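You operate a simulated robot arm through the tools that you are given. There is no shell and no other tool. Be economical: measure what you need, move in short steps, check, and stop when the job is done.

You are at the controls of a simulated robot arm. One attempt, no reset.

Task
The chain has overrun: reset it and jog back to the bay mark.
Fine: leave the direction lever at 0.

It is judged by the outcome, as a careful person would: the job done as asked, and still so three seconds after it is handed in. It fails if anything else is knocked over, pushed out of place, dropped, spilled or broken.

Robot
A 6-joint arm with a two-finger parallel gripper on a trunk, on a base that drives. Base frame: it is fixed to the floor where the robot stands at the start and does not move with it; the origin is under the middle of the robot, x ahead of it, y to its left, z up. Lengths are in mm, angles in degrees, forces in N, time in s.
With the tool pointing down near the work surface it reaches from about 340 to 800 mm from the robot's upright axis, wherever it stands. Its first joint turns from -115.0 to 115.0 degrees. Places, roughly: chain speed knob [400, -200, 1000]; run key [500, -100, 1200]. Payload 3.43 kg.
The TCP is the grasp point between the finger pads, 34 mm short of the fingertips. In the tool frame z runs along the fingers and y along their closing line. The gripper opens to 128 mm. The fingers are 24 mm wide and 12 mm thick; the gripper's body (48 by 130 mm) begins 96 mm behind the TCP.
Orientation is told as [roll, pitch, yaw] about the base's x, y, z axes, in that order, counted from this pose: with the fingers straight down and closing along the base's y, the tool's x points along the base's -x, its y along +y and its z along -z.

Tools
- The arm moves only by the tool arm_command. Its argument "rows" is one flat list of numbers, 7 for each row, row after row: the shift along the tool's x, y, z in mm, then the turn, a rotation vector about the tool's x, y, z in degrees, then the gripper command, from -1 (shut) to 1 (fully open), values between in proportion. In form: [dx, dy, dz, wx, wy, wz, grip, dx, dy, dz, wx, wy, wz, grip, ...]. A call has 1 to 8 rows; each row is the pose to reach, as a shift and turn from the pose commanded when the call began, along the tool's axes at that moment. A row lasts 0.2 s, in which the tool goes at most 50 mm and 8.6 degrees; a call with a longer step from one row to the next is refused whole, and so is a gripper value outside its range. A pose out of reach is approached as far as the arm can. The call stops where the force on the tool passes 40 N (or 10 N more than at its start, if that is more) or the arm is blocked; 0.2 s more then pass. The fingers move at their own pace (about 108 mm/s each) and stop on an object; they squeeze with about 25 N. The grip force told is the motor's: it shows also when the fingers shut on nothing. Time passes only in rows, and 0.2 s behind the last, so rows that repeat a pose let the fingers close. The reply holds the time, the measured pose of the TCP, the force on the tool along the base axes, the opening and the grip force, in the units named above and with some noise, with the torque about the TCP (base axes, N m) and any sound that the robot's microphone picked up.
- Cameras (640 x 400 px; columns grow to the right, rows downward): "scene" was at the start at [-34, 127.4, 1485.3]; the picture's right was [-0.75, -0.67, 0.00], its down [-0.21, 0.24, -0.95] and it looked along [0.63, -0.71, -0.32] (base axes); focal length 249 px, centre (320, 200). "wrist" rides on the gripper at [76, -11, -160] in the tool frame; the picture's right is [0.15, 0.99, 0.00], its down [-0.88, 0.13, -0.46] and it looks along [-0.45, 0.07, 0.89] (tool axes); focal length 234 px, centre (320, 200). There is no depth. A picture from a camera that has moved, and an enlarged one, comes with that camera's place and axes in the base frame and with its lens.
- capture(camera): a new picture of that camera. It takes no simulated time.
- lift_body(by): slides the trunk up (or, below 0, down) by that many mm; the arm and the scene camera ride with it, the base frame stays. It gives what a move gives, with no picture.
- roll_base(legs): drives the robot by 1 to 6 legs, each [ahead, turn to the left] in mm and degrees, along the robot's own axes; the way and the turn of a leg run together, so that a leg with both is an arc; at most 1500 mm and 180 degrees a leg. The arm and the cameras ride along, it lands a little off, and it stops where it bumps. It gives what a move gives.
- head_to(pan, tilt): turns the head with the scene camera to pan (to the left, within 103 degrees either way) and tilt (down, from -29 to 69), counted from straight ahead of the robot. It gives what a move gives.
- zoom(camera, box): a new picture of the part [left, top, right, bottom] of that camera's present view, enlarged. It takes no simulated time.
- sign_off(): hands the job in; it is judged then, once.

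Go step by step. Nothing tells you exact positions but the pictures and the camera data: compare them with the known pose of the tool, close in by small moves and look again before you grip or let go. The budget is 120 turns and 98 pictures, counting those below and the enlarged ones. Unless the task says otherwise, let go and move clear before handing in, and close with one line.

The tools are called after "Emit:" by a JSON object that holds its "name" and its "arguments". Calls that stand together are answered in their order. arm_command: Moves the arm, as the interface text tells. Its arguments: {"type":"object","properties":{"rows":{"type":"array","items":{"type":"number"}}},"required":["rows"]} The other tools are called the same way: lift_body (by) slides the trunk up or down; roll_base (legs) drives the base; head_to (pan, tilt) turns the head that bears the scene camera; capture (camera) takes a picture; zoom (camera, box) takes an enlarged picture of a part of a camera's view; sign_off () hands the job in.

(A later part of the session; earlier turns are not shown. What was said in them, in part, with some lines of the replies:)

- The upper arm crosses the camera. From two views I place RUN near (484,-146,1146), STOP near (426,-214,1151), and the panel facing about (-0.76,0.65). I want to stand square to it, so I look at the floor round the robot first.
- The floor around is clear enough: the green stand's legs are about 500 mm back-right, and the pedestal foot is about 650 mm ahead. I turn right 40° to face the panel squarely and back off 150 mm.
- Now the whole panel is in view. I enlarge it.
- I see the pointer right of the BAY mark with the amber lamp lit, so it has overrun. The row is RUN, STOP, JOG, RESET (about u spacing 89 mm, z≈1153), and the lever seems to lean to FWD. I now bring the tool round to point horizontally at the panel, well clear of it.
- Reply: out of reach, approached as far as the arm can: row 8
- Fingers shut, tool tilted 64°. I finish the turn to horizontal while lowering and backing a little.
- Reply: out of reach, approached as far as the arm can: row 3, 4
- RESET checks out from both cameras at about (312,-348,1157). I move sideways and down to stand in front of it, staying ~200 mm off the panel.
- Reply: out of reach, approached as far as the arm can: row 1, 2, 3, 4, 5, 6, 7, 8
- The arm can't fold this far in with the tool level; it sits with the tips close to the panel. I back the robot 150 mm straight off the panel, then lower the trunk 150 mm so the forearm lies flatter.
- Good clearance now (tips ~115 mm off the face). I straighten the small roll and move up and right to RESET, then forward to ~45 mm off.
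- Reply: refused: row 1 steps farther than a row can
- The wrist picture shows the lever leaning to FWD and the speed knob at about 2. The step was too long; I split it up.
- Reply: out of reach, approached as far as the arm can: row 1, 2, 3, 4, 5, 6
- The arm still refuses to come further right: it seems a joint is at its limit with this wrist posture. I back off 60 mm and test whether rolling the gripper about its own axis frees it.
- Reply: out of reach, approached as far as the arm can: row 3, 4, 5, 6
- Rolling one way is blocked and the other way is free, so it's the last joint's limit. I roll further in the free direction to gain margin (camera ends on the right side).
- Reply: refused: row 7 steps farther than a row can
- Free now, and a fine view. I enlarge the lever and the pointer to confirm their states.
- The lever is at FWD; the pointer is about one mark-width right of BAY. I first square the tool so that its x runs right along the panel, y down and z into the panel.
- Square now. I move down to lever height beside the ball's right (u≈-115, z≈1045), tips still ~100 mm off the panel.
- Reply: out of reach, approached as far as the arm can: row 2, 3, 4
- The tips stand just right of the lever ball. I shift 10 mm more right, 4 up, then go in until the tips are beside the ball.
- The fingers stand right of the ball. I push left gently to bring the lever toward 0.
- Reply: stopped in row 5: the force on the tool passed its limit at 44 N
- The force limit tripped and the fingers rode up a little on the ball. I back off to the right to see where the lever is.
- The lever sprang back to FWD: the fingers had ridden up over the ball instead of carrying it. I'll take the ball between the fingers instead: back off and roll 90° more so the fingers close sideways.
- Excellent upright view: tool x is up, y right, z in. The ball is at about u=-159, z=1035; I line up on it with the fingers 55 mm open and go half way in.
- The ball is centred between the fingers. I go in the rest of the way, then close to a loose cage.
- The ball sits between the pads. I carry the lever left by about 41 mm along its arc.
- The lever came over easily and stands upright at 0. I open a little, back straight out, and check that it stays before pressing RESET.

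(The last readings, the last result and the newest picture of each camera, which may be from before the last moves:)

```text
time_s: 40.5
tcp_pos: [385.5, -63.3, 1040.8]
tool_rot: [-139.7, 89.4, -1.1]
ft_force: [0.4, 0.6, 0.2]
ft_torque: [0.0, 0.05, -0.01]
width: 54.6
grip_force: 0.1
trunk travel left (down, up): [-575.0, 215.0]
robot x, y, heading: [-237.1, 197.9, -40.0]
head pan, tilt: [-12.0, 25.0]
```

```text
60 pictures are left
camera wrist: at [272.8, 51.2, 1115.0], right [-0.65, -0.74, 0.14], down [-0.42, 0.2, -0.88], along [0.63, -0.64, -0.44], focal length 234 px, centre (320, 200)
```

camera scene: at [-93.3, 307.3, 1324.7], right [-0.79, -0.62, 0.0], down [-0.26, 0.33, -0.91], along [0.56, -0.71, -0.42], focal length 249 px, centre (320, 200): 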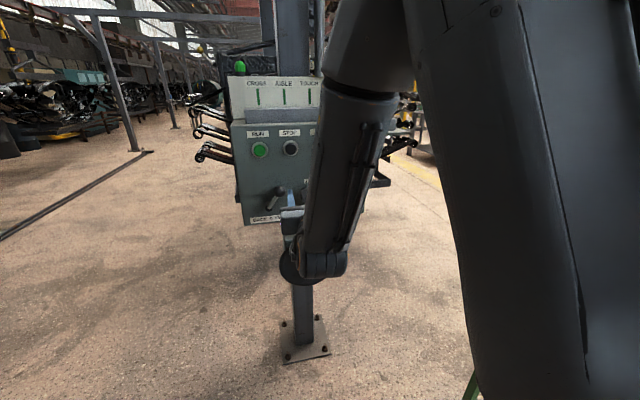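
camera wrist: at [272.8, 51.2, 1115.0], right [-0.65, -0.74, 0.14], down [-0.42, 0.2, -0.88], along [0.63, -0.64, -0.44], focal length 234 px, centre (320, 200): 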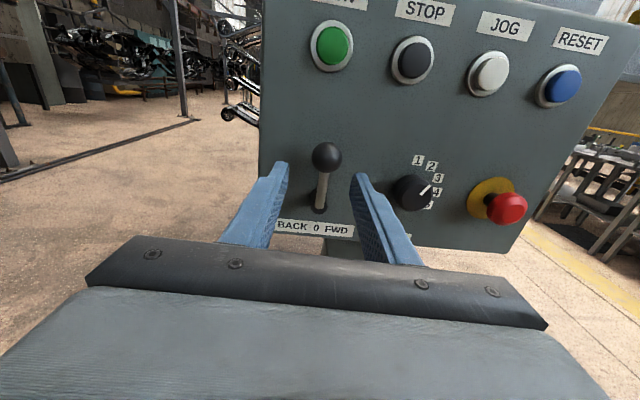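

The lever stays at 0. Now I shut the fingers and move across to stand in front of RESET.

Emit:
{"name": "arm_command", "arguments": {"rows": [19, 43, 0, 0, 0, 0, -1, 38, 87, 0, 0, 0, 0, -1, 57, 131, 0, 0, 0, 0, -1, 77, 175, 0, 0, 0, 0, -1, 97, 219, 0, 0, 0, 0, -1, 117, 262, 0, 0, 0, 0, -1, 117, 262, 25, 0, 0, 0, -1, 117, 262, 45, 0, 0, 0, -1]}}

Emit:
{"name": "capture", "arguments": {"camera": "wrist"}}

```text
time_s: 42.4
tcp_pos: [299.0, -223.3, 1170.3]
tool_rot: [-46.0, 89.6, 88.6]
ft_force: [-0.6, 0.0, 0.3]
ft_torque: [0.04, 0.02, 0.01]
width: 0.0
grip_force: 25.0
out of reach, approached as far as the arm can: row 4, 5, 6, 7, 8
trunk travel left (down, up): [-575.0, 215.0]
robot x, y, heading: [-233.5, 193.4, -40.0]
head pan, tilt: [-12.0, 25.0]
```

```text
59 pictures are left
camera wrist: at [195.4, -100.9, 1246.6], right [-0.7, -0.7, 0.14], down [-0.41, 0.24, -0.88], along [0.58, -0.68, -0.46], focal length 234 px, centre (320, 200)
```

wrist: 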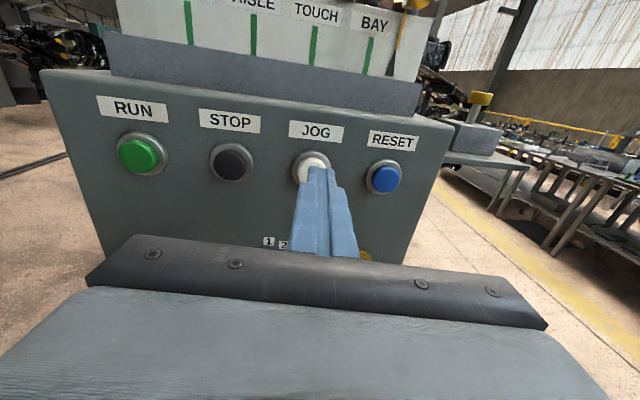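

RESET is just out of reach at this heading, but pointing the tool about 12° further right should free it, and a slightly slanted press is fine. I swing and shift to RESET with 40 mm standoff.

Emit:
{"name": "arm_command", "arguments": {"rows": [0, 0, 0, -5, 0, 0, -1, -4, 20, 0, -10, 0, 0, -1, -8, 40, 10, -10, 0, 0, -1, -12, 66, 25, -10, 0, 0, -1, -12, 66, 25, -10, 0, 0, -1]}}

Emit:
{"name": "capture", "arguments": {"camera": "wrist"}}

```text
time_s: 43.5
tcp_pos: [269.4, -289.8, 1160.1]
tool_rot: [-38.9, 89.5, 85.7]
ft_force: [-0.3, 0.3, 0.6]
ft_torque: [0.01, 0.0, -0.03]
width: 0.1
grip_force: 25.0
trunk travel left (down, up): [-575.0, 215.0]
robot x, y, heading: [-230.4, 194.6, -39.8]
head pan, tilt: [-12.0, 25.0]
```

```text
58 pictures are left
camera wrist: at [188.7, -152.9, 1236.5], right [-0.81, -0.56, 0.14], down [-0.37, 0.31, -0.88], along [0.45, -0.77, -0.46], focal length 234 px, centre (320, 200)
```

wrist: 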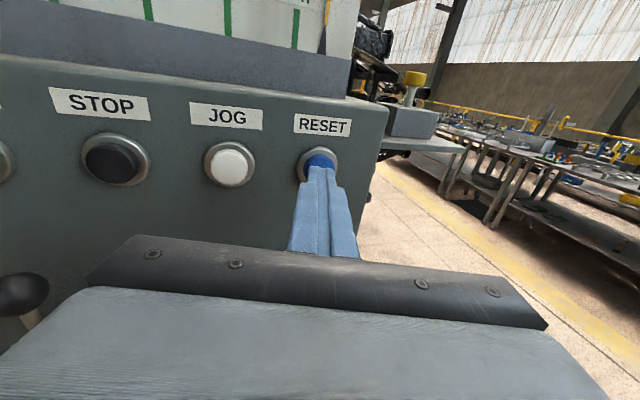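

Aligned on RESET, about 37 mm to contact. I press in and come back.

Emit:
{"name": "arm_command", "arguments": {"rows": [0, 0, 20, 0, 0, 0, -1, 0, 0, 32, 0, 0, 0, -1, 0, 0, 38, 0, 0, 0, -1, 0, 0, 42, 0, 0, 0, -1, 0, 0, 46, 0, 0, 0, -1, 0, 0, 46, 0, 0, 0, -1, 0, 0, 20, 0, 0, 0, -1]}}

Emit:
{"name": "capture", "arguments": {"camera": "wrist"}}

```text
time_s: 45.1
tcp_pos: [280.1, -305.4, 1159.2]
tool_rot: [-37.3, 89.5, 87.2]
ft_force: [0.1, -0.2, -0.2]
ft_torque: [-0.07, -0.03, 0.0]
width: 0.0
grip_force: 25.0
trunk travel left (down, up): [-575.0, 215.0]
robot x, y, heading: [-233.6, 190.0, -39.6]
head pan, tilt: [-12.0, 25.0]
heard: click
```

```text
57 pictures are left
camera wrist: at [199.2, -167.6, 1235.5], right [-0.81, -0.56, 0.14], down [-0.37, 0.31, -0.88], along [0.45, -0.77, -0.46], focal length 234 px, centre (320, 200)
```

wrist: 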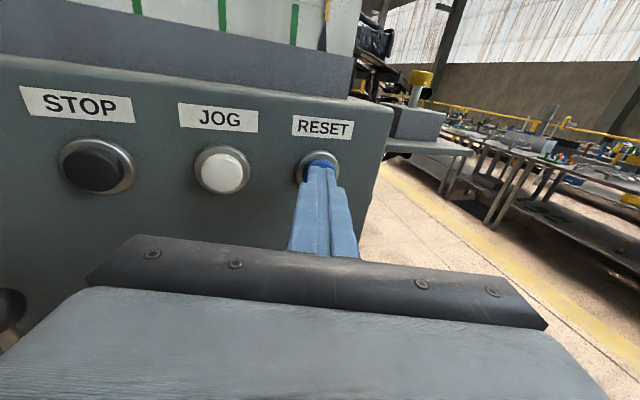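

A click was heard. I check the amber lamp.

Emit:
{"name": "capture", "arguments": {"camera": "scene"}}

```text
56 pictures are left
camera scene: at [-93.1, 306.9, 1324.7], right [-0.79, -0.62, 0.0], down [-0.26, 0.33, -0.91], along [0.56, -0.71, -0.42], focal length 249 px, centre (320, 200)
```

scene: 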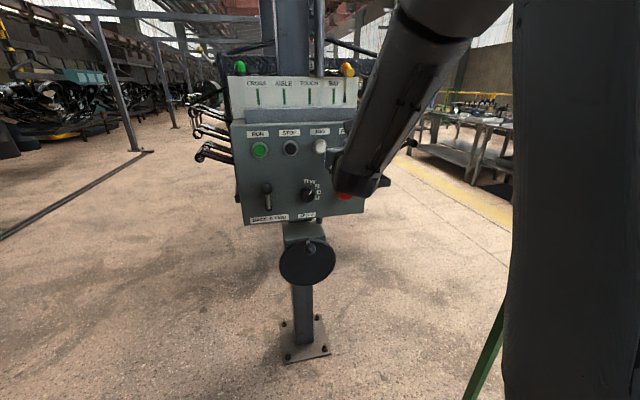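

The amber lamp is out, so the reset took. Now I return to the lever to set it to BACK.

Emit:
{"name": "arm_command", "arguments": {"rows": [0, 0, -45, 0, 0, 0, -1, -15, -32, -75, 2, 0, 0, -1, -35, -65, -100, 5, 0, 0, -1, -57, -100, -118, 8, 0, 0, -1, -79, -138, -130, 11, 0, 0, -1, -100, -178, -138, 14.2, 0, 0, -0.6, -118, -216, -140, 14.2, 0, 0, -0.15, -118, -224, -140, 14.2, 0, 0, -0.15]}}

Emit:
{"name": "capture", "arguments": {"camera": "wrist"}}

```text
time_s: 47.0
tcp_pos: [384.1, -61.2, 1044.0]
tool_rot: [-54.6, 89.5, 84.2]
ft_force: [-0.3, -0.4, 0.0]
ft_torque: [-0.04, 0.0, 0.02]
width: 54.3
grip_force: 0.0
trunk travel left (down, up): [-575.0, 215.0]
robot x, y, heading: [-234.0, 191.3, -39.6]
head pan, tilt: [-12.0, 25.0]
```

```text
55 pictures are left
camera wrist: at [272.4, 52.8, 1120.2], right [-0.65, -0.75, 0.14], down [-0.43, 0.21, -0.88], along [0.63, -0.63, -0.46], focal length 234 px, centre (320, 200)
```

wrist: 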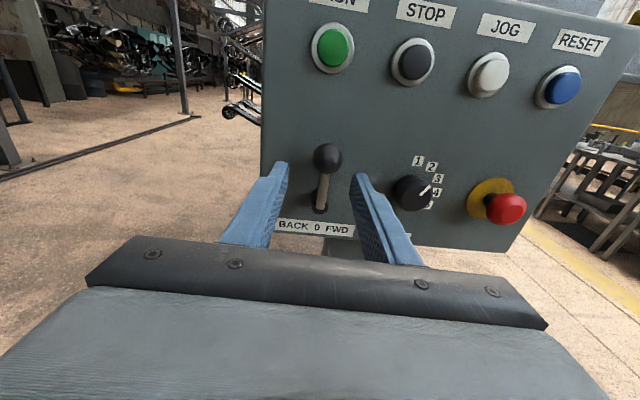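

Back at the lever standoff; it is centred. I go in, cage the ball and carry it left to BACK.

Emit:
{"name": "arm_command", "arguments": {"rows": [-2, 1, 45, 0, 0, 0, -0.15, -2, 1, 87, 0, 0, 0, -0.15, -2, 1, 87, 0, 0, 0, -0.45, -2, 1, 87, 0, 0, 0, -0.45, -3, -10, 87, 0, 0, 0, -0.45, -5, -21, 87, 0, 0, 0, -0.45, -8, -32, 87, 0, 0, 0, -0.45, -12, -43, 87, 0, 0, 0, -0.45]}}

Emit:
{"name": "capture", "arguments": {"camera": "wrist"}}

```text
time_s: 48.8
tcp_pos: [475.7, -93.0, 1033.9]
tool_rot: [-79.9, 89.5, 58.4]
ft_force: [-18.9, -23.2, 11.8]
ft_torque: [-0.52, 0.16, -0.34]
width: 52.0
grip_force: 15.2
trunk travel left (down, up): [-575.0, 215.0]
robot x, y, heading: [-233.5, 193.4, -40.3]
head pan, tilt: [-12.0, 25.0]
```

```text
54 pictures are left
camera wrist: at [364.1, 22.1, 1110.2], right [-0.66, -0.74, 0.14], down [-0.42, 0.21, -0.88], along [0.62, -0.64, -0.45], focal length 234 px, centre (320, 200)
```

wrist: 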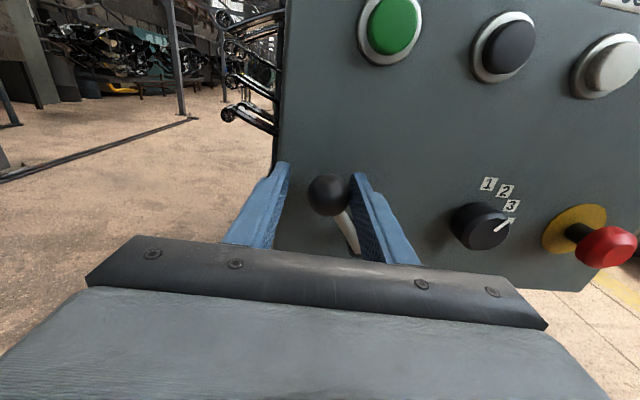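

The lever has reached its BACK stop (force ~30 N). I ease off, open and back out to check.

Emit:
{"name": "arm_command", "arguments": {"rows": [0, 6, 0, 0, 0, 0, -0.15, 0, 6, 0, 0, 0, 0, -0.1, 0, 6, -40, 0, 0, 0, -0.1, 0, 6, -85, 0, 0, 0, -0.1, 0, 6, -85, 0, 0, 0, -0.1]}}

Emit:
{"name": "capture", "arguments": {"camera": "wrist"}}

```text
time_s: 50.0
tcp_pos: [411.6, -38.2, 1031.2]
tool_rot: [-54.2, 89.5, 84.7]
ft_force: [0.6, 0.1, 0.6]
ft_torque: [-0.01, 0.01, 0.03]
width: 57.8
grip_force: 0.1
trunk travel left (down, up): [-575.0, 215.0]
robot x, y, heading: [-234.9, 190.1, -39.9]
head pan, tilt: [-12.0, 25.0]
```

```text
53 pictures are left
camera wrist: at [299.8, 75.9, 1107.8], right [-0.65, -0.75, 0.14], down [-0.43, 0.21, -0.88], along [0.63, -0.63, -0.46], focal length 234 px, centre (320, 200)
```

wrist: 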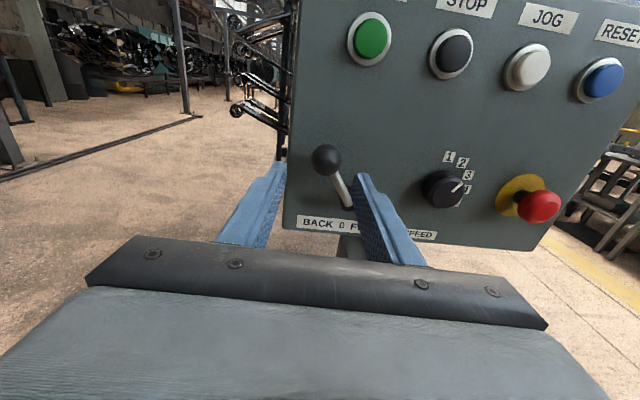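

The lever holds at BACK. I shut the fingers and move to JOG, stopping ~40 mm off it with a view of the pointer.

Emit:
{"name": "arm_command", "arguments": {"rows": [21, 34, 0, -1, 0, 0, -1, 42, 68, 0, -2, 0, 0, -1, 63, 102, 0, -3, 0, 0, -1, 84, 136, 0, -4, 0, 0, -1, 106, 170, 10, -5, 0, 0, -1, 127, 204, 20, -6, 0, 0, -1, 127, 204, 51, -6, 0, 0, -1, 127, 204, 51, -6, 0, 0, -1]}}

Emit:
{"name": "capture", "arguments": {"camera": "wrist"}}

Emit:
{"name": "capture", "arguments": {"camera": "scene"}}

```text
time_s: 51.8
tcp_pos: [313.1, -221.8, 1155.5]
tool_rot: [-51.1, 89.5, 81.8]
ft_force: [0.1, -0.1, -0.4]
ft_torque: [-0.01, 0.0, 0.04]
width: 0.2
grip_force: 24.4
trunk travel left (down, up): [-575.0, 215.0]
robot x, y, heading: [-230.7, 196.0, -39.9]
head pan, tilt: [-12.0, 25.0]
```

```text
52 pictures are left
camera wrist: at [213.7, -96.9, 1232.4], right [-0.73, -0.67, 0.14], down [-0.4, 0.25, -0.88], along [0.56, -0.69, -0.46], focal length 234 px, centre (320, 200)
```

wrist: 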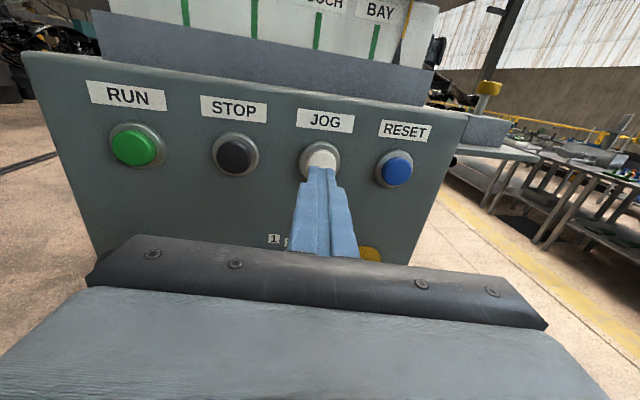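

```text
51 pictures are left
camera scene: at [-93.5, 307.3, 1324.7], right [-0.79, -0.62, 0.0], down [-0.26, 0.33, -0.91], along [0.56, -0.71, -0.42], focal length 249 px, centre (320, 200)
```

scene: 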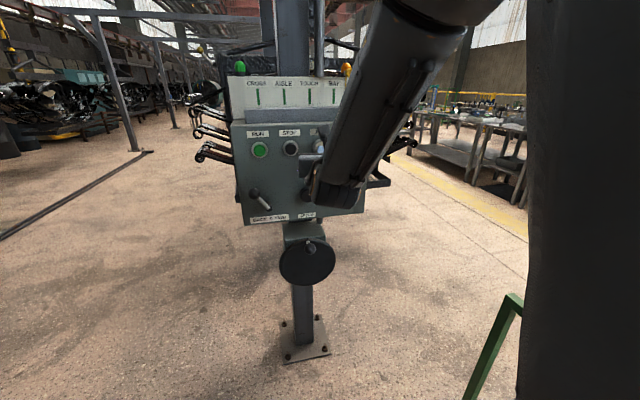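

Aimed at JOG, ~46 mm to contact. I give one short tap to learn how far the chain moves.

Emit:
{"name": "zoom", "arguments": {"camera": "scene", "box": [300, 50, 380, 110]}}

Emit:
{"name": "arm_command", "arguments": {"rows": [2, -2, 25, 0, 0, 0, -1, 2, -2, 42, 0, 0, 0, -1, 2, -2, 53, 0, 0, 0, -1, 2, -2, 38, 0, 0, 0, -1, 2, -2, 38, 0, 0, 0, -1]}}

Emit:
{"name": "zoom", "arguments": {"camera": "scene", "box": [300, 50, 380, 110]}}

```text
6.67 times, centred on (340, 80) of scene
camera zoom: at [-93.5, 307.3, 1324.7], right [-0.79, -0.62, 0.0], down [-0.26, 0.33, -0.91], along [0.56, -0.71, -0.42], focal length 1663 px, centre (187, 1000)
```

zoom: 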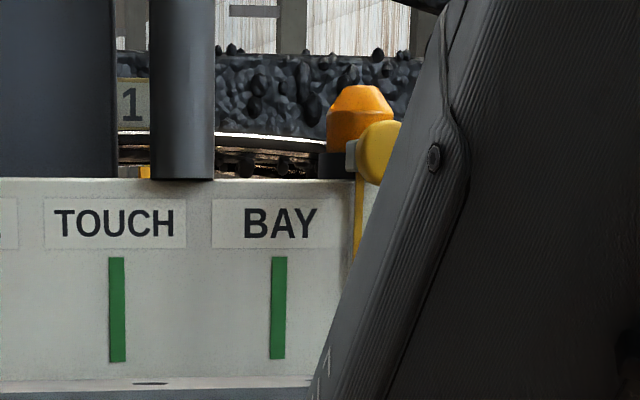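

```text
time_s: 53.0
tcp_pos: [342.3, -247.6, 1160.1]
tool_rot: [-51.1, 89.4, 81.7]
ft_force: [-1.0, 0.3, 0.5]
ft_torque: [0.01, 0.01, 0.01]
width: 0.0
grip_force: 24.9
trunk travel left (down, up): [-575.0, 215.0]
robot x, y, heading: [-234.1, 191.6, -39.5]
head pan, tilt: [-12.0, 25.0]
heard: click
```

```text
6.67 times, centred on (340, 80) of scene
camera zoom: at [-93.4, 307.1, 1324.7], right [-0.79, -0.62, 0.0], down [-0.26, 0.33, -0.91], along [0.56, -0.71, -0.42], focal length 1663 px, centre (187, 1000)
```

zoom: 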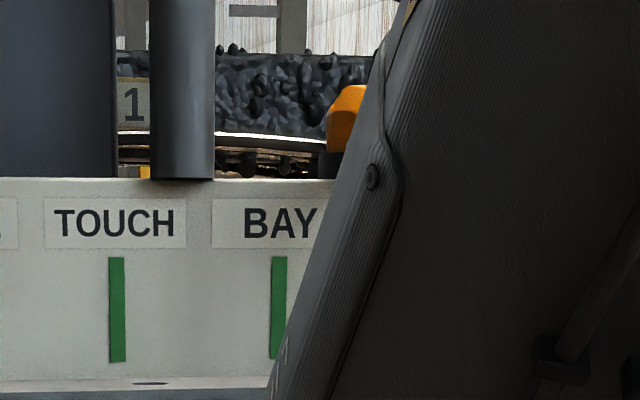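

A click; the arm now hides the pointer from the head camera, so I look with the wrist camera.

Emit:
{"name": "zoom", "arguments": {"camera": "wrist", "box": [280, 0, 480, 125]}}

```text
3.20 times, centred on (380, 62) of wrist
camera zoom: at [241.8, -123.5, 1236.1], right [-0.73, -0.67, 0.14], down [-0.4, 0.25, -0.88], along [0.56, -0.69, -0.46], focal length 749 px, centre (128, 640)
```

zoom: 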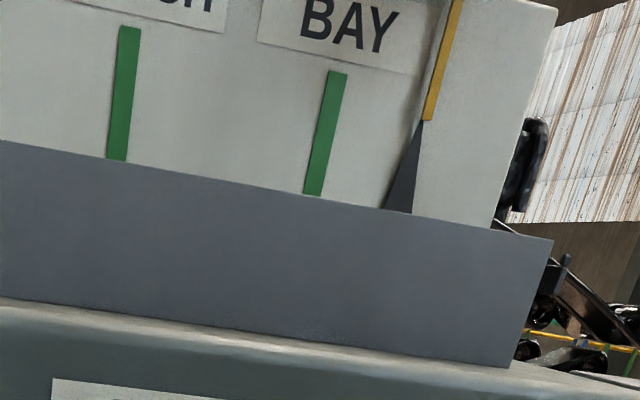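

The pointer is visible here, still right of BAY by nearly half a mark spacing. I hold JOG a little longer (~0.6 s) and compare from the same pose.

Emit:
{"name": "arm_command", "arguments": {"rows": [0, 0, 15, 0, 0, 0, -1, 0, 0, 15, 0, 0, 0, -1, 0, 0, 15, 0, 0, 0, -1, 0, 0, 0, 0, 0, 0, -1, 0, 0, 0, 0, 0, 0, -1]}}

Emit:
{"name": "zoom", "arguments": {"camera": "wrist", "box": [280, 0, 480, 125]}}

```text
time_s: 54.1
tcp_pos: [341.4, -249.2, 1160.2]
tool_rot: [-52.1, 89.5, 80.7]
ft_force: [0.4, -0.5, -0.3]
ft_torque: [0.0, -0.02, 0.01]
width: 0.1
grip_force: 25.6
trunk travel left (down, up): [-575.0, 215.0]
robot x, y, heading: [-230.3, 197.0, -39.9]
head pan, tilt: [-12.0, 25.0]
heard: click
```

```text
3.20 times, centred on (380, 62) of wrist
camera zoom: at [241.5, -124.7, 1236.6], right [-0.73, -0.67, 0.14], down [-0.4, 0.25, -0.88], along [0.56, -0.7, -0.46], focal length 749 px, centre (128, 640)
```

zoom: 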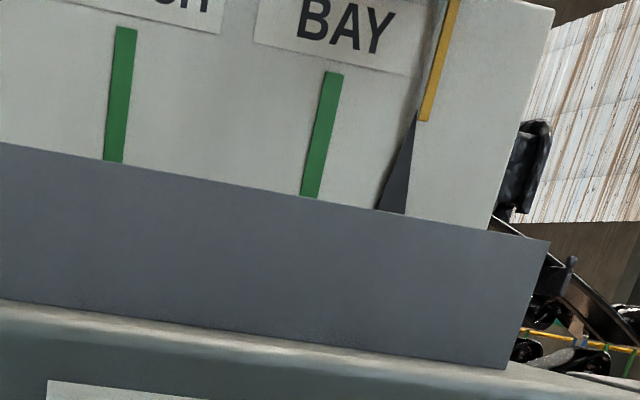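

It crept left slightly. I hold longer (about 1.4 s) to measure the rate.

Emit:
{"name": "arm_command", "arguments": {"rows": [0, 0, 15, 0, 0, 0, -1, 0, 0, 15, 0, 0, 0, -1, 0, 0, 15, 0, 0, 0, -1, 0, 0, 15, 0, 0, 0, -1, 0, 0, 15, 0, 0, 0, -1, 0, 0, 15, 0, 0, 0, -1, 0, 0, 15, 0, 0, 0, -1, 0, 0, 0, 0, 0, 0, -1]}}

Emit:
{"name": "zoom", "arguments": {"camera": "wrist", "box": [280, 0, 480, 125]}}

```text
time_s: 56.0
tcp_pos: [342.7, -249.0, 1160.2]
tool_rot: [-56.9, 89.6, 75.9]
ft_force: [0.4, 0.1, 1.4]
ft_torque: [-0.02, 0.0, -0.01]
width: 0.1
grip_force: 24.8
trunk travel left (down, up): [-575.0, 215.0]
robot x, y, heading: [-235.6, 195.9, -39.7]
head pan, tilt: [-12.0, 25.0]
heard: click
```

```text
3.20 times, centred on (380, 62) of wrist
camera zoom: at [243.5, -124.1, 1235.8], right [-0.73, -0.67, 0.14], down [-0.4, 0.25, -0.88], along [0.56, -0.7, -0.46], focal length 749 px, centre (128, 640)
```

zoom: 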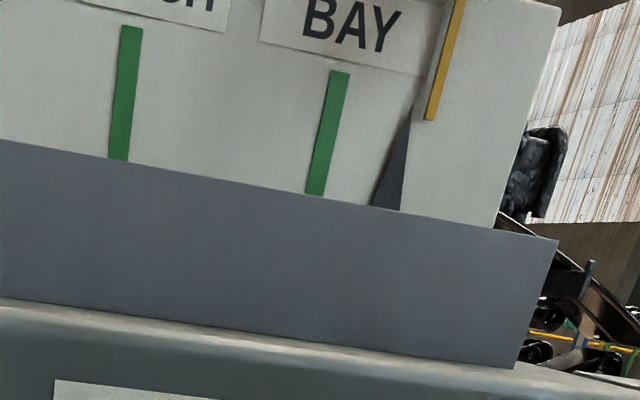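

The dark wedge moves relative to the marks while the yellow strip seems not to. I back off and rise for a full view of the indicator.

Emit:
{"name": "arm_command", "arguments": {"rows": [0, 0, -40, 0, 0, 0, -1, 25, 0, -75, 0, 0, 0, -1, 65, 0, -90, 0, 0, 0, -1, 100, 0, -95, 0, 0, 0, -1, 100, 0, -95, 0, 0, 0, -1]}}

Emit:
{"name": "capture", "arguments": {"camera": "wrist"}}

```text
time_s: 57.1
tcp_pos: [279.6, -178.9, 1261.7]
tool_rot: [-47.0, 89.5, 85.7]
ft_force: [0.1, -0.4, 0.2]
ft_torque: [0.03, 0.02, 0.01]
width: 0.0
grip_force: 25.2
trunk travel left (down, up): [-575.0, 215.0]
robot x, y, heading: [-231.5, 191.6, -40.0]
head pan, tilt: [-12.0, 25.0]
```

```text
45 pictures are left
camera wrist: at [180.1, -55.4, 1338.5], right [-0.73, -0.67, 0.14], down [-0.4, 0.25, -0.88], along [0.56, -0.69, -0.46], focal length 234 px, centre (320, 200)
```

wrist: 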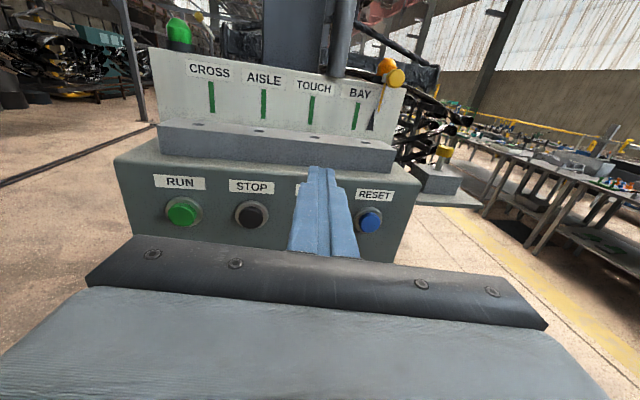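

Emit:
{"name": "zoom", "arguments": {"camera": "wrist", "box": [290, 50, 420, 140]}}

```text
4.44 times, centred on (355, 95) of wrist
camera zoom: at [180.1, -55.4, 1338.5], right [-0.73, -0.67, 0.14], down [-0.4, 0.25, -0.88], along [0.56, -0.69, -0.46], focal length 1041 px, centre (164, 667)
```

zoom: 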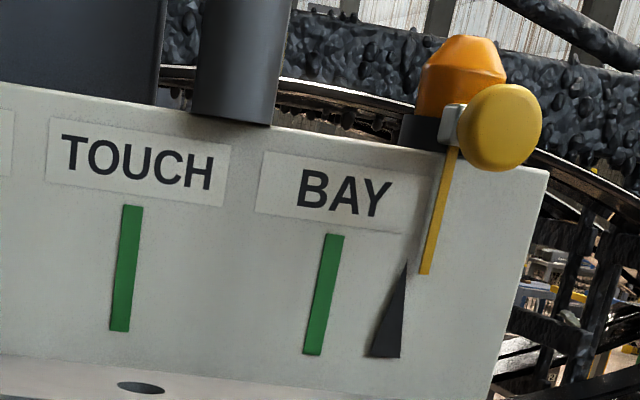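

The dark wedge is the chain's pointer, and the yellow thing is fixed at the overrun point. The wedge sits ~0.37 of a mark spacing right of BAY, moving about 0.04/s, so roughly 9 s more. I go back and hold JOG.

Emit:
{"name": "arm_command", "arguments": {"rows": [-35, 0, 5, 0, 0, 0, -1, -75, 0, 20, 0, 0, 0, -1, -100, 0, 55, 0, 0, 0, -1, -100, 0, 95, 0, 0, 0, -1, -100, 0, 110, 0, 0, 0, -1, -100, 0, 110, 0, 0, 0, -1, -100, 0, 110, 0, 0, 0, -1, -100, 0, 110, 0, 0, 0, -1]}}

Emit:
{"name": "zoom", "arguments": {"camera": "wrist", "box": [280, 0, 480, 125]}}

```text
time_s: 59.0
tcp_pos: [349.7, -260.2, 1159.2]
tool_rot: [-47.3, 89.6, 85.7]
ft_force: [-3.3, 7.6, -1.5]
ft_torque: [0.05, 0.08, 0.13]
width: 0.2
grip_force: 25.1
trunk travel left (down, up): [-575.0, 215.0]
robot x, y, heading: [-235.1, 192.2, -39.9]
head pan, tilt: [-12.0, 25.0]
heard: click
```

```text
3.20 times, centred on (380, 62) of wrist
camera zoom: at [250.3, -134.9, 1235.0], right [-0.73, -0.67, 0.14], down [-0.4, 0.25, -0.88], along [0.56, -0.69, -0.46], focal length 749 px, centre (128, 640)
```

zoom: 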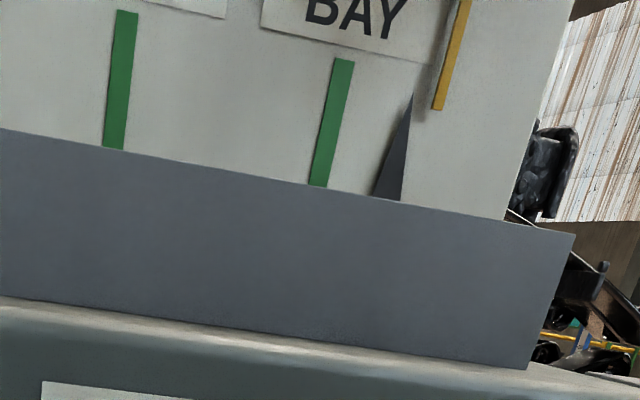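

JOG is held (≈8 N) and the wedge is closing in (0.34). I keep holding.

Emit:
{"name": "arm_command", "arguments": {"rows": [0, 0, 0, 0, 0, 0, -1, 0, 0, 0, 0, 0, 0, -1, 0, 0, 0, 0, 0, 0, -1, 0, 0, 0, 0, 0, 0, -1, 0, 0, 0, 0, 0, 0, -1, 0, 0, 0, 0, 0, 0, -1, 0, 0, 0, 0, 0, 0, -1, 0, 0, 0, 0, 0, 0, -1]}}

Emit:
{"name": "zoom", "arguments": {"camera": "wrist", "box": [280, 0, 480, 125]}}

```text
time_s: 60.8
tcp_pos: [348.9, -260.0, 1158.7]
tool_rot: [-51.2, 89.5, 81.6]
ft_force: [-5.7, 4.7, -0.2]
ft_torque: [0.04, 0.05, 0.04]
width: 0.1
grip_force: 25.5
trunk travel left (down, up): [-575.0, 215.0]
robot x, y, heading: [-232.0, 190.7, -39.7]
head pan, tilt: [-12.0, 25.0]
```

```text
3.20 times, centred on (380, 62) of wrist
camera zoom: at [250.0, -135.2, 1235.2], right [-0.73, -0.67, 0.14], down [-0.4, 0.25, -0.88], along [0.56, -0.69, -0.46], focal length 749 px, centre (128, 640)
```

zoom: 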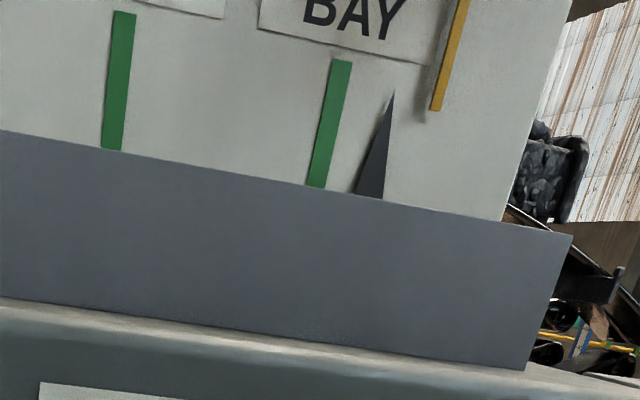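

Rate about 9.5 px/s here with ~50 px to go. Another 1.8 s hold.

Emit:
{"name": "arm_command", "arguments": {"rows": [0, 0, 0, 0, 0, 0, -1, 0, 0, 0, 0, 0, 0, -1, 0, 0, 0, 0, 0, 0, -1, 0, 0, 0, 0, 0, 0, -1, 0, 0, 0, 0, 0, 0, -1, 0, 0, 0, 0, 0, 0, -1, 0, 0, 0, 0, 0, 0, -1, 0, 0, 0, 0, 0, 0, -1]}}

Emit:
{"name": "arm_command", "arguments": {"rows": [0, 0, 0, 0, 0, 0, -1, 0, 0, 0, 0, 0, 0, -1, 0, 0, 0, 0, 0, 0, -1, 0, 0, 0, 0, 0, 0, -1]}}

Emit:
{"name": "zoom", "arguments": {"camera": "wrist", "box": [280, 0, 480, 125]}}

```text
time_s: 62.5
tcp_pos: [350.7, -258.9, 1157.9]
tool_rot: [-50.0, 89.5, 82.9]
ft_force: [-4.6, 4.2, 0.1]
ft_torque: [0.03, 0.05, 0.06]
width: 0.2
grip_force: 24.6
trunk travel left (down, up): [-575.0, 215.0]
robot x, y, heading: [-231.2, 195.6, -40.1]
head pan, tilt: [-12.0, 25.0]
```

```text
time_s: 63.5
tcp_pos: [349.3, -260.5, 1159.3]
tool_rot: [-49.8, 89.5, 83.0]
ft_force: [-5.0, 4.6, 0.4]
ft_torque: [0.02, 0.08, 0.06]
width: 0.0
grip_force: 24.6
trunk travel left (down, up): [-575.0, 215.0]
robot x, y, heading: [-231.4, 192.2, -39.8]
head pan, tilt: [-12.0, 25.0]
```

```text
3.20 times, centred on (380, 62) of wrist
camera zoom: at [250.1, -135.0, 1235.1], right [-0.73, -0.67, 0.14], down [-0.4, 0.25, -0.88], along [0.56, -0.69, -0.46], focal length 749 px, centre (128, 640)
```

zoom: 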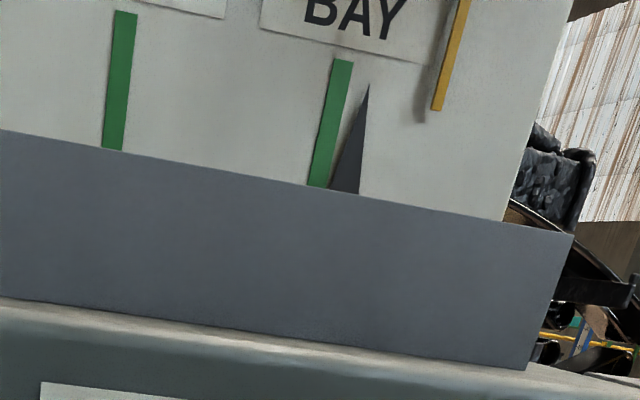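

About 26 px left. I hold ~1.2 s more, then release and check for coasting and parallax.

Emit:
{"name": "arm_command", "arguments": {"rows": [0, 0, 0, 0, 0, 0, -1, 0, 0, 0, 0, 0, 0, -1, 0, 0, 0, 0, 0, 0, -1, 0, 0, 0, 0, 0, 0, -1, 0, 0, 0, 0, 0, 0, -1, 0, 0, -15, 0, 0, 0, -1, 0, 0, -15, 0, 0, 0, -1]}}

Emit:
{"name": "zoom", "arguments": {"camera": "wrist", "box": [280, 0, 480, 125]}}

```text
time_s: 65.2
tcp_pos: [339.5, -249.7, 1160.8]
tool_rot: [-52.4, 89.4, 80.3]
ft_force: [0.2, -0.4, -0.5]
ft_torque: [0.0, 0.03, 0.0]
width: 0.0
grip_force: 24.9
trunk travel left (down, up): [-575.0, 215.0]
robot x, y, heading: [-233.0, 189.3, -40.0]
head pan, tilt: [-12.0, 25.0]
```

```text
3.20 times, centred on (380, 62) of wrist
camera zoom: at [240.0, -124.1, 1236.4], right [-0.73, -0.67, 0.14], down [-0.4, 0.25, -0.88], along [0.56, -0.69, -0.46], focal length 749 px, centre (128, 640)
```

zoom: 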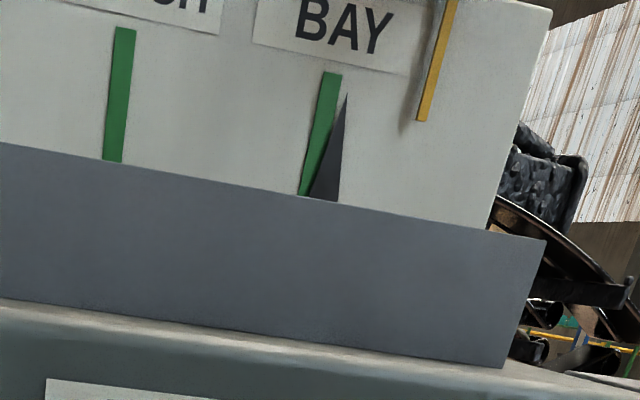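

Around 15 px remain as seen from the left, but the wedge stands proud of the plate, so I move the camera up and to the right to see it square on.

Emit:
{"name": "arm_command", "arguments": {"rows": [0, 0, -40, 0, 0, 0, -1, 30, 15, -50, -4, 0, 0, -1, 60, 40, -50, -8, 0, 0, -1, 80, 75, -50, -12, 0, 0, -1, 80, 110, -50, -15, 0, 0, -1, 80, 110, -50, -15, 0, 0, -1]}}

Emit:
{"name": "capture", "arguments": {"camera": "wrist"}}

```text
time_s: 66.5
tcp_pos: [228.6, -288.1, 1241.5]
tool_rot: [-33.4, 89.5, 84.3]
ft_force: [0.4, -0.4, 0.2]
ft_torque: [0.02, 0.02, -0.01]
width: 0.1
grip_force: 25.5
trunk travel left (down, up): [-575.0, 215.0]
robot x, y, heading: [-231.3, 194.1, -39.8]
head pan, tilt: [-12.0, 25.0]
```

```text
39 pictures are left
camera wrist: at [164.4, -141.5, 1317.3], right [-0.88, -0.46, 0.14], down [-0.33, 0.35, -0.88], along [0.36, -0.81, -0.46], focal length 234 px, centre (320, 200)
```

wrist: 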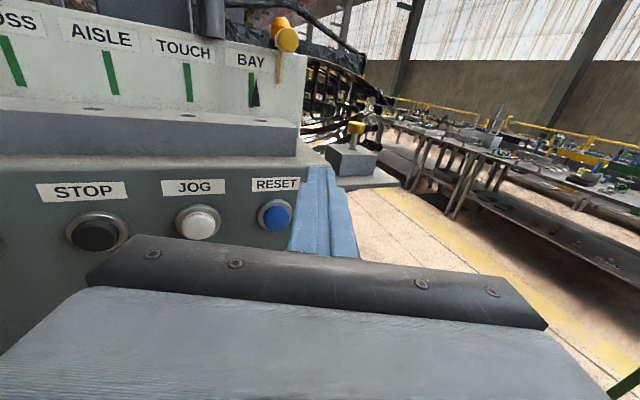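

Emit:
{"name": "zoom", "arguments": {"camera": "wrist", "box": [170, 40, 310, 130]}}

Emit:
{"name": "zoom", "arguments": {"camera": "scene", "box": [300, 50, 380, 110]}}

```text
4.44 times, centred on (240, 85) of wrist
camera zoom: at [164.4, -141.5, 1317.3], right [-0.88, -0.46, 0.14], down [-0.33, 0.35, -0.88], along [0.36, -0.81, -0.46], focal length 1041 px, centre (676, 711)
```

zoom: 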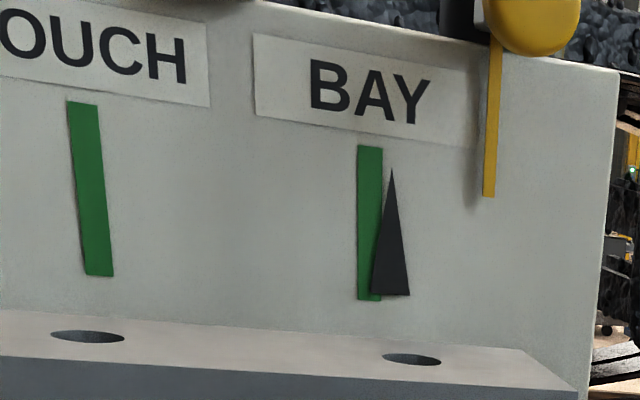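

```text
6.67 times, centred on (340, 80) of scene
camera zoom: at [-93.4, 307.2, 1324.7], right [-0.79, -0.62, 0.0], down [-0.26, 0.33, -0.91], along [0.56, -0.71, -0.42], focal length 1663 px, centre (187, 1000)
```

zoom: 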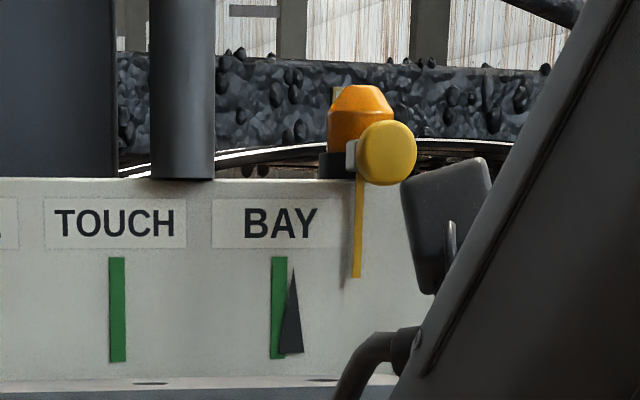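

All views agree: the wedge is ~0.08 of a spacing right of BAY, about 1.7 s of jogging. I return to just off JOG.

Emit:
{"name": "arm_command", "arguments": {"rows": [-20, -35, -20, 4, 0, 0, -1, -45, -70, -25, 8, 0, 0, -1, -70, -105, -25, 12, 0, 0, -1, -81, -117.5, -10, 15, 0, 0, -1, -81, -117.5, 17, 15, 0, 0, -1, -81, -117.5, 17, 15, 0, 0, -1]}}

Emit:
{"name": "capture", "arguments": {"camera": "wrist"}}

```text
time_s: 68.0
tcp_pos: [339.7, -246.0, 1160.2]
tool_rot: [-52.1, 89.5, 80.7]
ft_force: [-0.2, 0.1, 0.6]
ft_torque: [0.04, 0.03, 0.01]
width: 0.0
grip_force: 25.2
trunk travel left (down, up): [-575.0, 215.0]
robot x, y, heading: [-235.3, 194.6, -39.7]
head pan, tilt: [-12.0, 25.0]
```

```text
36 pictures are left
camera wrist: at [241.3, -121.1, 1235.9], right [-0.73, -0.67, 0.14], down [-0.4, 0.25, -0.88], along [0.56, -0.69, -0.46], focal length 234 px, centre (320, 200)
```

wrist: 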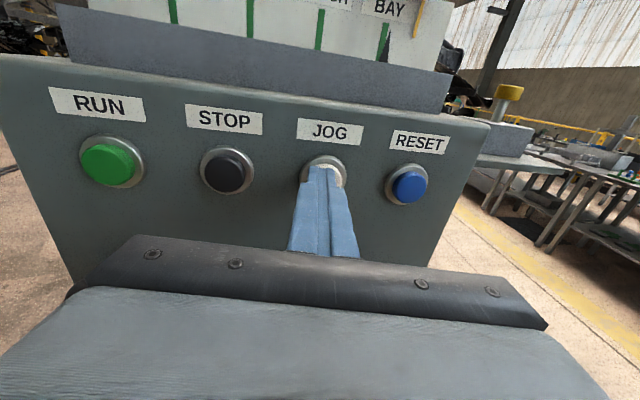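

On JOG again. I press and hold for about 1.3 s, then release.

Emit:
{"name": "arm_command", "arguments": {"rows": [0, 0, 17, 0, 0, 0, -1, 0, 0, 17, 0, 0, 0, -1, 0, 0, 17, 0, 0, 0, -1, 0, 0, 17, 0, 0, 0, -1, 0, 0, 17, 0, 0, 0, -1, 0, 0, 17, 0, 0, 0, -1, 0, 0, 17, 0, 0, 0, -1, 0, 0, 0, 0, 0, 0, -1]}}

Emit:
{"name": "zoom", "arguments": {"camera": "wrist", "box": [280, 0, 480, 125]}}

```text
time_s: 69.8
tcp_pos: [339.8, -248.6, 1158.9]
tool_rot: [-58.6, 89.5, 74.1]
ft_force: [0.5, -0.9, -0.4]
ft_torque: [0.02, 0.01, -0.04]
width: 0.0
grip_force: 24.7
trunk travel left (down, up): [-575.0, 215.0]
robot x, y, heading: [-234.6, 192.5, -39.8]
head pan, tilt: [-12.0, 25.0]
heard: click
```

```text
3.20 times, centred on (380, 62) of wrist
camera zoom: at [239.2, -124.7, 1234.4], right [-0.73, -0.67, 0.14], down [-0.4, 0.25, -0.88], along [0.56, -0.7, -0.45], focal length 749 px, centre (128, 640)
```

zoom: 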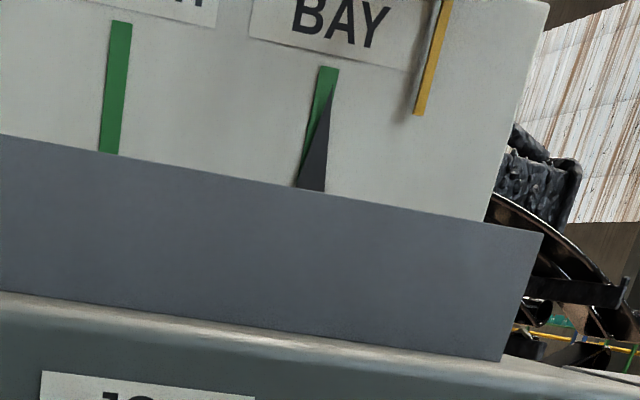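

About 4 px remain. One short tap (~0.4 s).

Emit:
{"name": "arm_command", "arguments": {"rows": [0, 0, 16, 0, 0, 0, -1, 0, 0, 16, 0, 0, 0, -1, 0, 0, 16, 0, 0, 0, -1, 0, 0, 0, 0, 0, 0, -1, 0, 0, 0, 0, 0, 0, -1]}}

Emit:
{"name": "zoom", "arguments": {"camera": "wrist", "box": [330, 0, 430, 62]}}

```text
time_s: 71.0
tcp_pos: [339.5, -247.6, 1158.3]
tool_rot: [-49.7, 89.5, 83.1]
ft_force: [0.3, -0.5, 0.0]
ft_torque: [0.0, -0.02, -0.06]
width: 0.2
grip_force: 25.1
trunk travel left (down, up): [-575.0, 215.0]
robot x, y, heading: [-232.5, 194.3, -39.8]
head pan, tilt: [-12.0, 25.0]
heard: click
```

```text
6.40 times, centred on (380, 31) of wrist
camera zoom: at [239.6, -123.2, 1233.6], right [-0.73, -0.67, 0.14], down [-0.4, 0.25, -0.88], along [0.56, -0.69, -0.46], focal length 1499 px, centre (-64, 1282)
```

zoom: 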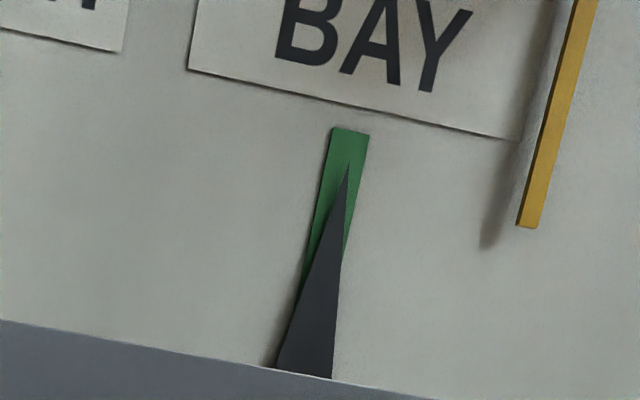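

It looks centred on the BAY mark. I back off and repeat the square view to rule out parallax.

Emit:
{"name": "arm_command", "arguments": {"rows": [0, 0, -40, 0, 0, 0, -1, 30, 15, -50, -4, 0, 0, -1, 60, 40, -50, -8, 0, 0, -1, 80, 75, -50, -12, 0, 0, -1, 80, 110, -50, -15, 0, 0, -1, 80, 110, -50, -15, 0, 0, -1]}}

Emit:
{"name": "zoom", "arguments": {"camera": "wrist", "box": [170, 40, 310, 130]}}

Emit:
{"name": "zoom", "arguments": {"camera": "scene", "box": [310, 60, 360, 97]}}

```text
time_s: 72.3
tcp_pos: [223.2, -287.4, 1235.4]
tool_rot: [-32.9, 89.5, 84.9]
ft_force: [0.3, -0.2, 0.3]
ft_torque: [0.01, 0.01, -0.01]
width: 0.3
grip_force: 25.1
trunk travel left (down, up): [-575.0, 215.0]
robot x, y, heading: [-236.9, 192.5, -40.0]
head pan, tilt: [-12.0, 25.0]
```

```text
4.44 times, centred on (240, 85) of wrist
camera zoom: at [159.3, -140.8, 1313.0], right [-0.88, -0.46, 0.14], down [-0.33, 0.35, -0.88], along [0.36, -0.81, -0.46], focal length 1041 px, centre (676, 711)
```

zoom: 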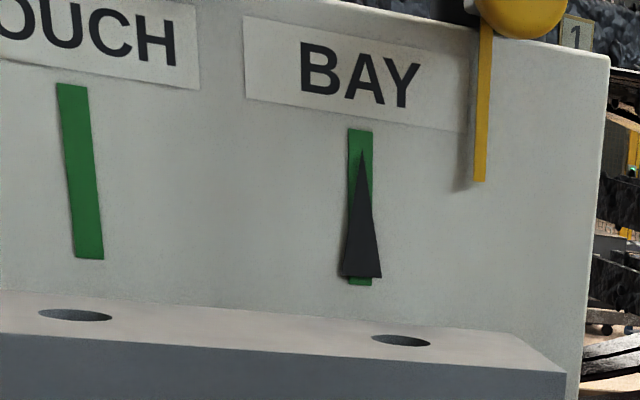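

```text
10.81 times, centred on (335, 78) of scene
camera zoom: at [-93.4, 307.3, 1324.7], right [-0.79, -0.62, 0.0], down [-0.26, 0.33, -0.91], along [0.56, -0.71, -0.42], focal length 2696 px, centre (158, 1514)
```

zoom: 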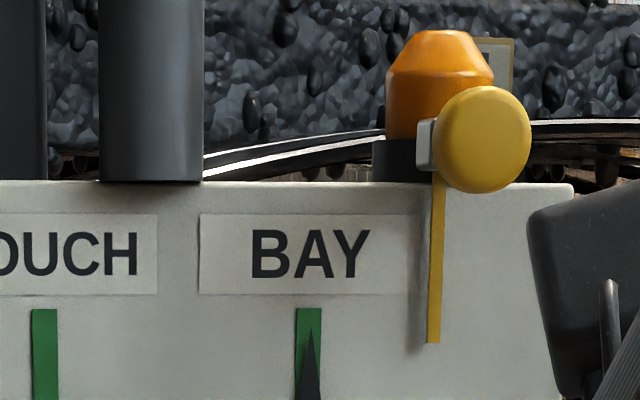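

The wedge is centred on BAY and the lamp stays out. Last, the lever goes back to 0: I move to its standoff at the BACK side.

Emit:
{"name": "arm_command", "arguments": {"rows": [0, 0, -40, 0, 0, 0, -1, -20, -30, -65, 3, 0, 0, -1, -45, -62, -85, 6, 0, 0, -1, -70, -97, -100, 9, 0, 0, -1, -95, -132, -112, 12, 0, 0, -1, -120, -168, -120, 15, 0, 0, -1, -146, -204, -126, 18, 0, 0, -1, -172, -240, -131, 21, 0, 0, -1]}}

Emit:
{"name": "capture", "arguments": {"camera": "wrist"}}

```text
time_s: 74.2
tcp_pos: [376.2, -55.3, 1067.3]
tool_rot: [-59.2, 89.5, 79.6]
ft_force: [-0.3, -0.4, 0.7]
ft_torque: [0.08, 0.04, 0.05]
width: 0.1
grip_force: 25.0
trunk travel left (down, up): [-575.0, 215.0]
robot x, y, heading: [-235.2, 189.9, -39.9]
head pan, tilt: [-12.0, 25.0]
```

```text
31 pictures are left
camera wrist: at [264.6, 58.4, 1142.7], right [-0.65, -0.75, 0.14], down [-0.43, 0.21, -0.88], along [0.63, -0.63, -0.46], focal length 234 px, centre (320, 200)
```

wrist: 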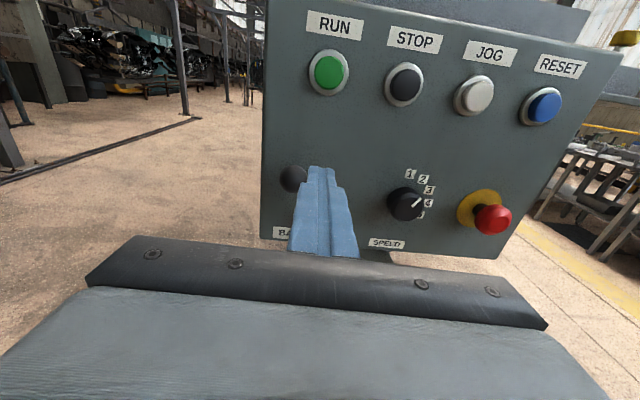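

The lever ball is just left. I shift onto it and open the fingers.

Emit:
{"name": "arm_command", "arguments": {"rows": [-12, -12, 0, 0, 0, 0, -0.5, -24, -24, 0, 0, 0, 0, -0.1, -36, -36, 5, 0, 0, 0, -0.1, -36, -36, 15, 0, 0, 0, -0.1, -36, -36, 15, 0, 0, 0, -0.1]}}

Emit:
{"name": "capture", "arguments": {"camera": "wrist"}}

```text
time_s: 75.3
tcp_pos: [410.4, -37.2, 1033.2]
tool_rot: [-53.2, 89.5, 85.6]
ft_force: [1.2, 0.1, -0.1]
ft_torque: [0.03, 0.01, 0.0]
width: 58.0
grip_force: 0.1
trunk travel left (down, up): [-575.0, 215.0]
robot x, y, heading: [-231.1, 192.4, -39.6]
head pan, tilt: [-12.0, 25.0]
```

```text
30 pictures are left
camera wrist: at [299.4, 76.0, 1108.6], right [-0.65, -0.75, 0.14], down [-0.43, 0.21, -0.88], along [0.63, -0.63, -0.46], focal length 234 px, centre (320, 200)
```

wrist: 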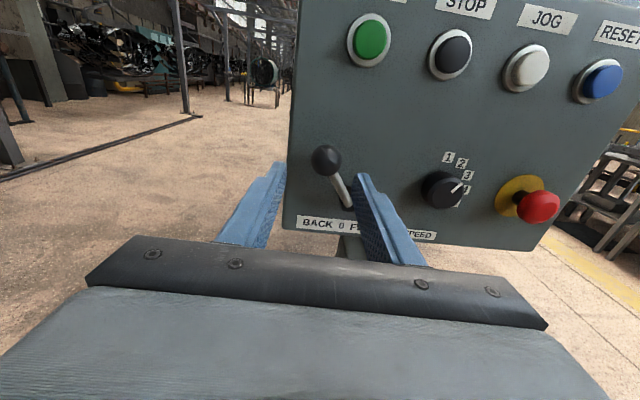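

Centred again. I go in, cage the ball, and carry it right to the upright 0 position.

Emit:
{"name": "arm_command", "arguments": {"rows": [0, 0, 45, 0, 0, 0, -0.1, 0, 0, 85, 0, 0, 0, -0.1, 0, 0, 85, 0, 0, 0, -0.45, 0, 0, 85, 0, 0, 0, -0.45, 3, 10, 85, 0, 0, 0, -0.45, 6, 20, 85, 0, 0, 0, -0.45, 8, 30, 85, 0, 0, 0, -0.45, 9, 38, 85, 0, 0, 0, -0.45]}}

Emit:
{"name": "capture", "arguments": {"camera": "wrist"}}

```text
time_s: 77.2
tcp_pos: [448.8, -124.6, 1039.6]
tool_rot: [-47.3, 89.5, 91.3]
ft_force: [-1.7, -2.3, -1.2]
ft_torque: [0.07, 0.0, -0.05]
width: 36.8
grip_force: 1.6
trunk travel left (down, up): [-575.0, 215.0]
robot x, y, heading: [-234.7, 193.5, -39.7]
head pan, tilt: [-12.0, 25.0]
```

```text
29 pictures are left
camera wrist: at [336.6, -10.9, 1115.7], right [-0.65, -0.74, 0.14], down [-0.43, 0.21, -0.88], along [0.62, -0.63, -0.46], focal length 234 px, centre (320, 200)
```

wrist: 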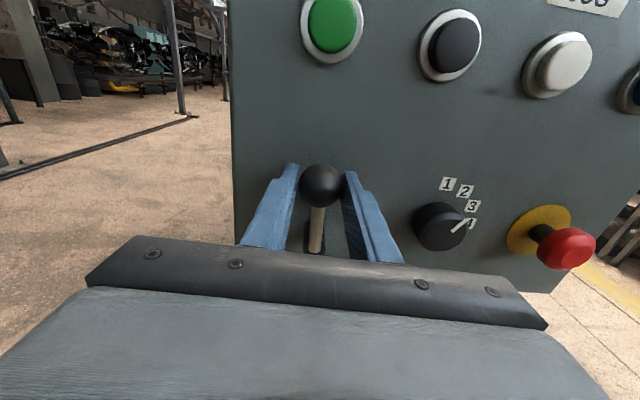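

The lever is upright again. I open, back out and check that it stays at 0.

Emit:
{"name": "arm_command", "arguments": {"rows": [0, 0, 0, 0, 0, 0, -0.15, 0, 0, 0, 0, 0, 0, -0.1, 0, 0, -40, 0, 0, 0, -0.1, 0, 0, -85, 0, 0, 0, -0.1, 0, 0, -130, 0, 0, 0, -0.1, 0, 0, -130, 0, 0, 0, -0.1]}}

Emit:
{"name": "capture", "arguments": {"camera": "wrist"}}

Emit:
{"name": "zoom", "arguments": {"camera": "wrist", "box": [250, 130, 390, 250]}}

```text
time_s: 78.5
tcp_pos: [352.7, -36.2, 1038.5]
tool_rot: [-54.0, 89.5, 84.8]
ft_force: [0.4, 0.4, 0.4]
ft_torque: [-0.02, 0.02, 0.01]
width: 57.6
grip_force: 0.1
trunk travel left (down, up): [-575.0, 215.0]
robot x, y, heading: [-236.7, 196.0, -39.7]
head pan, tilt: [-12.0, 25.0]
```

```text
28 pictures are left
camera wrist: at [240.7, 77.7, 1114.7], right [-0.65, -0.75, 0.14], down [-0.43, 0.21, -0.88], along [0.63, -0.63, -0.46], focal length 234 px, centre (320, 200)
```

wrist: 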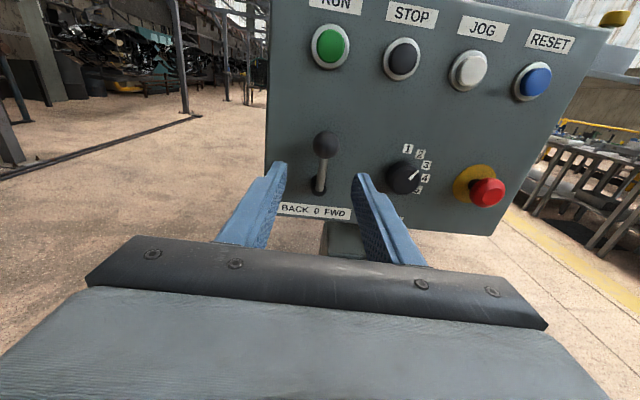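

```text
3.33 times, centred on (320, 190) of wrist
camera zoom: at [240.7, 77.7, 1114.7], right [-0.65, -0.75, 0.14], down [-0.43, 0.21, -0.88], along [0.63, -0.63, -0.46], focal length 781 px, centre (320, 233)
```

zoom: 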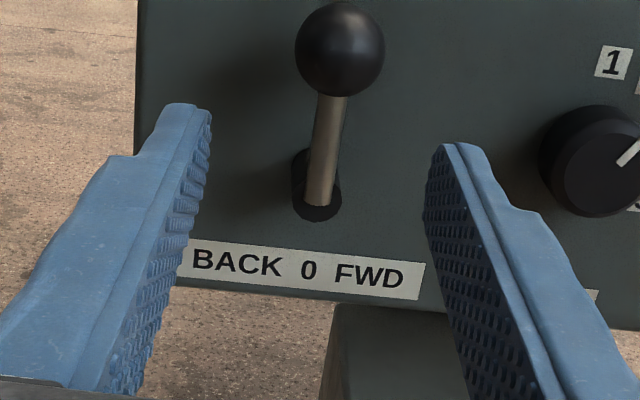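

The lever stands true at 0 (it matches the vertical in this view). I rise clear and take a last look at the pointer and lamp.

Emit:
{"name": "arm_command", "arguments": {"rows": [45, 0, 0, 0, 0, 0, -0.1, 90, 0, -5, 0, 0, 0, -0.1, 135, 0, -10, 0, 0, 0, -0.1, 180, 0, -10, 0, 0, 0, -0.1, 215, 0, -10, 0, 0, 0, -0.1, 215, 0, -10, 0, 0, 0, -0.1]}}

Emit:
{"name": "capture", "arguments": {"camera": "wrist"}}

```text
time_s: 80.0
tcp_pos: [343.8, -30.0, 1256.4]
tool_rot: [-52.9, 89.5, 86.0]
ft_force: [-0.5, 1.3, 0.6]
ft_torque: [0.0, 0.02, -0.04]
width: 57.5
grip_force: 0.1
trunk travel left (down, up): [-575.0, 215.0]
robot x, y, heading: [-232.3, 193.4, -39.6]
head pan, tilt: [-12.0, 25.0]
```

```text
26 pictures are left
camera wrist: at [232.3, 82.9, 1332.3], right [-0.65, -0.75, 0.14], down [-0.43, 0.21, -0.88], along [0.63, -0.63, -0.46], focal length 234 px, centre (320, 200)
```

wrist: 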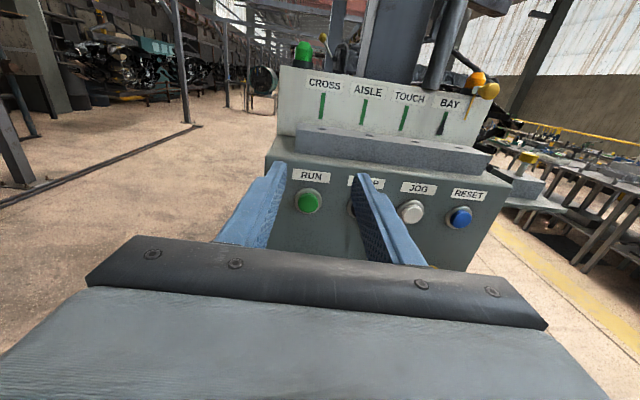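

The pointer is still on BAY, the fault lamp is out, the lever is at 0 and the arm is clear, so I hand in.

Emit:
{"name": "sign_off", "arguments": {}}

```text
The job is handed in.
```

The chain is reset and jogged back to the BAY mark, and the direction lever is left at 0.
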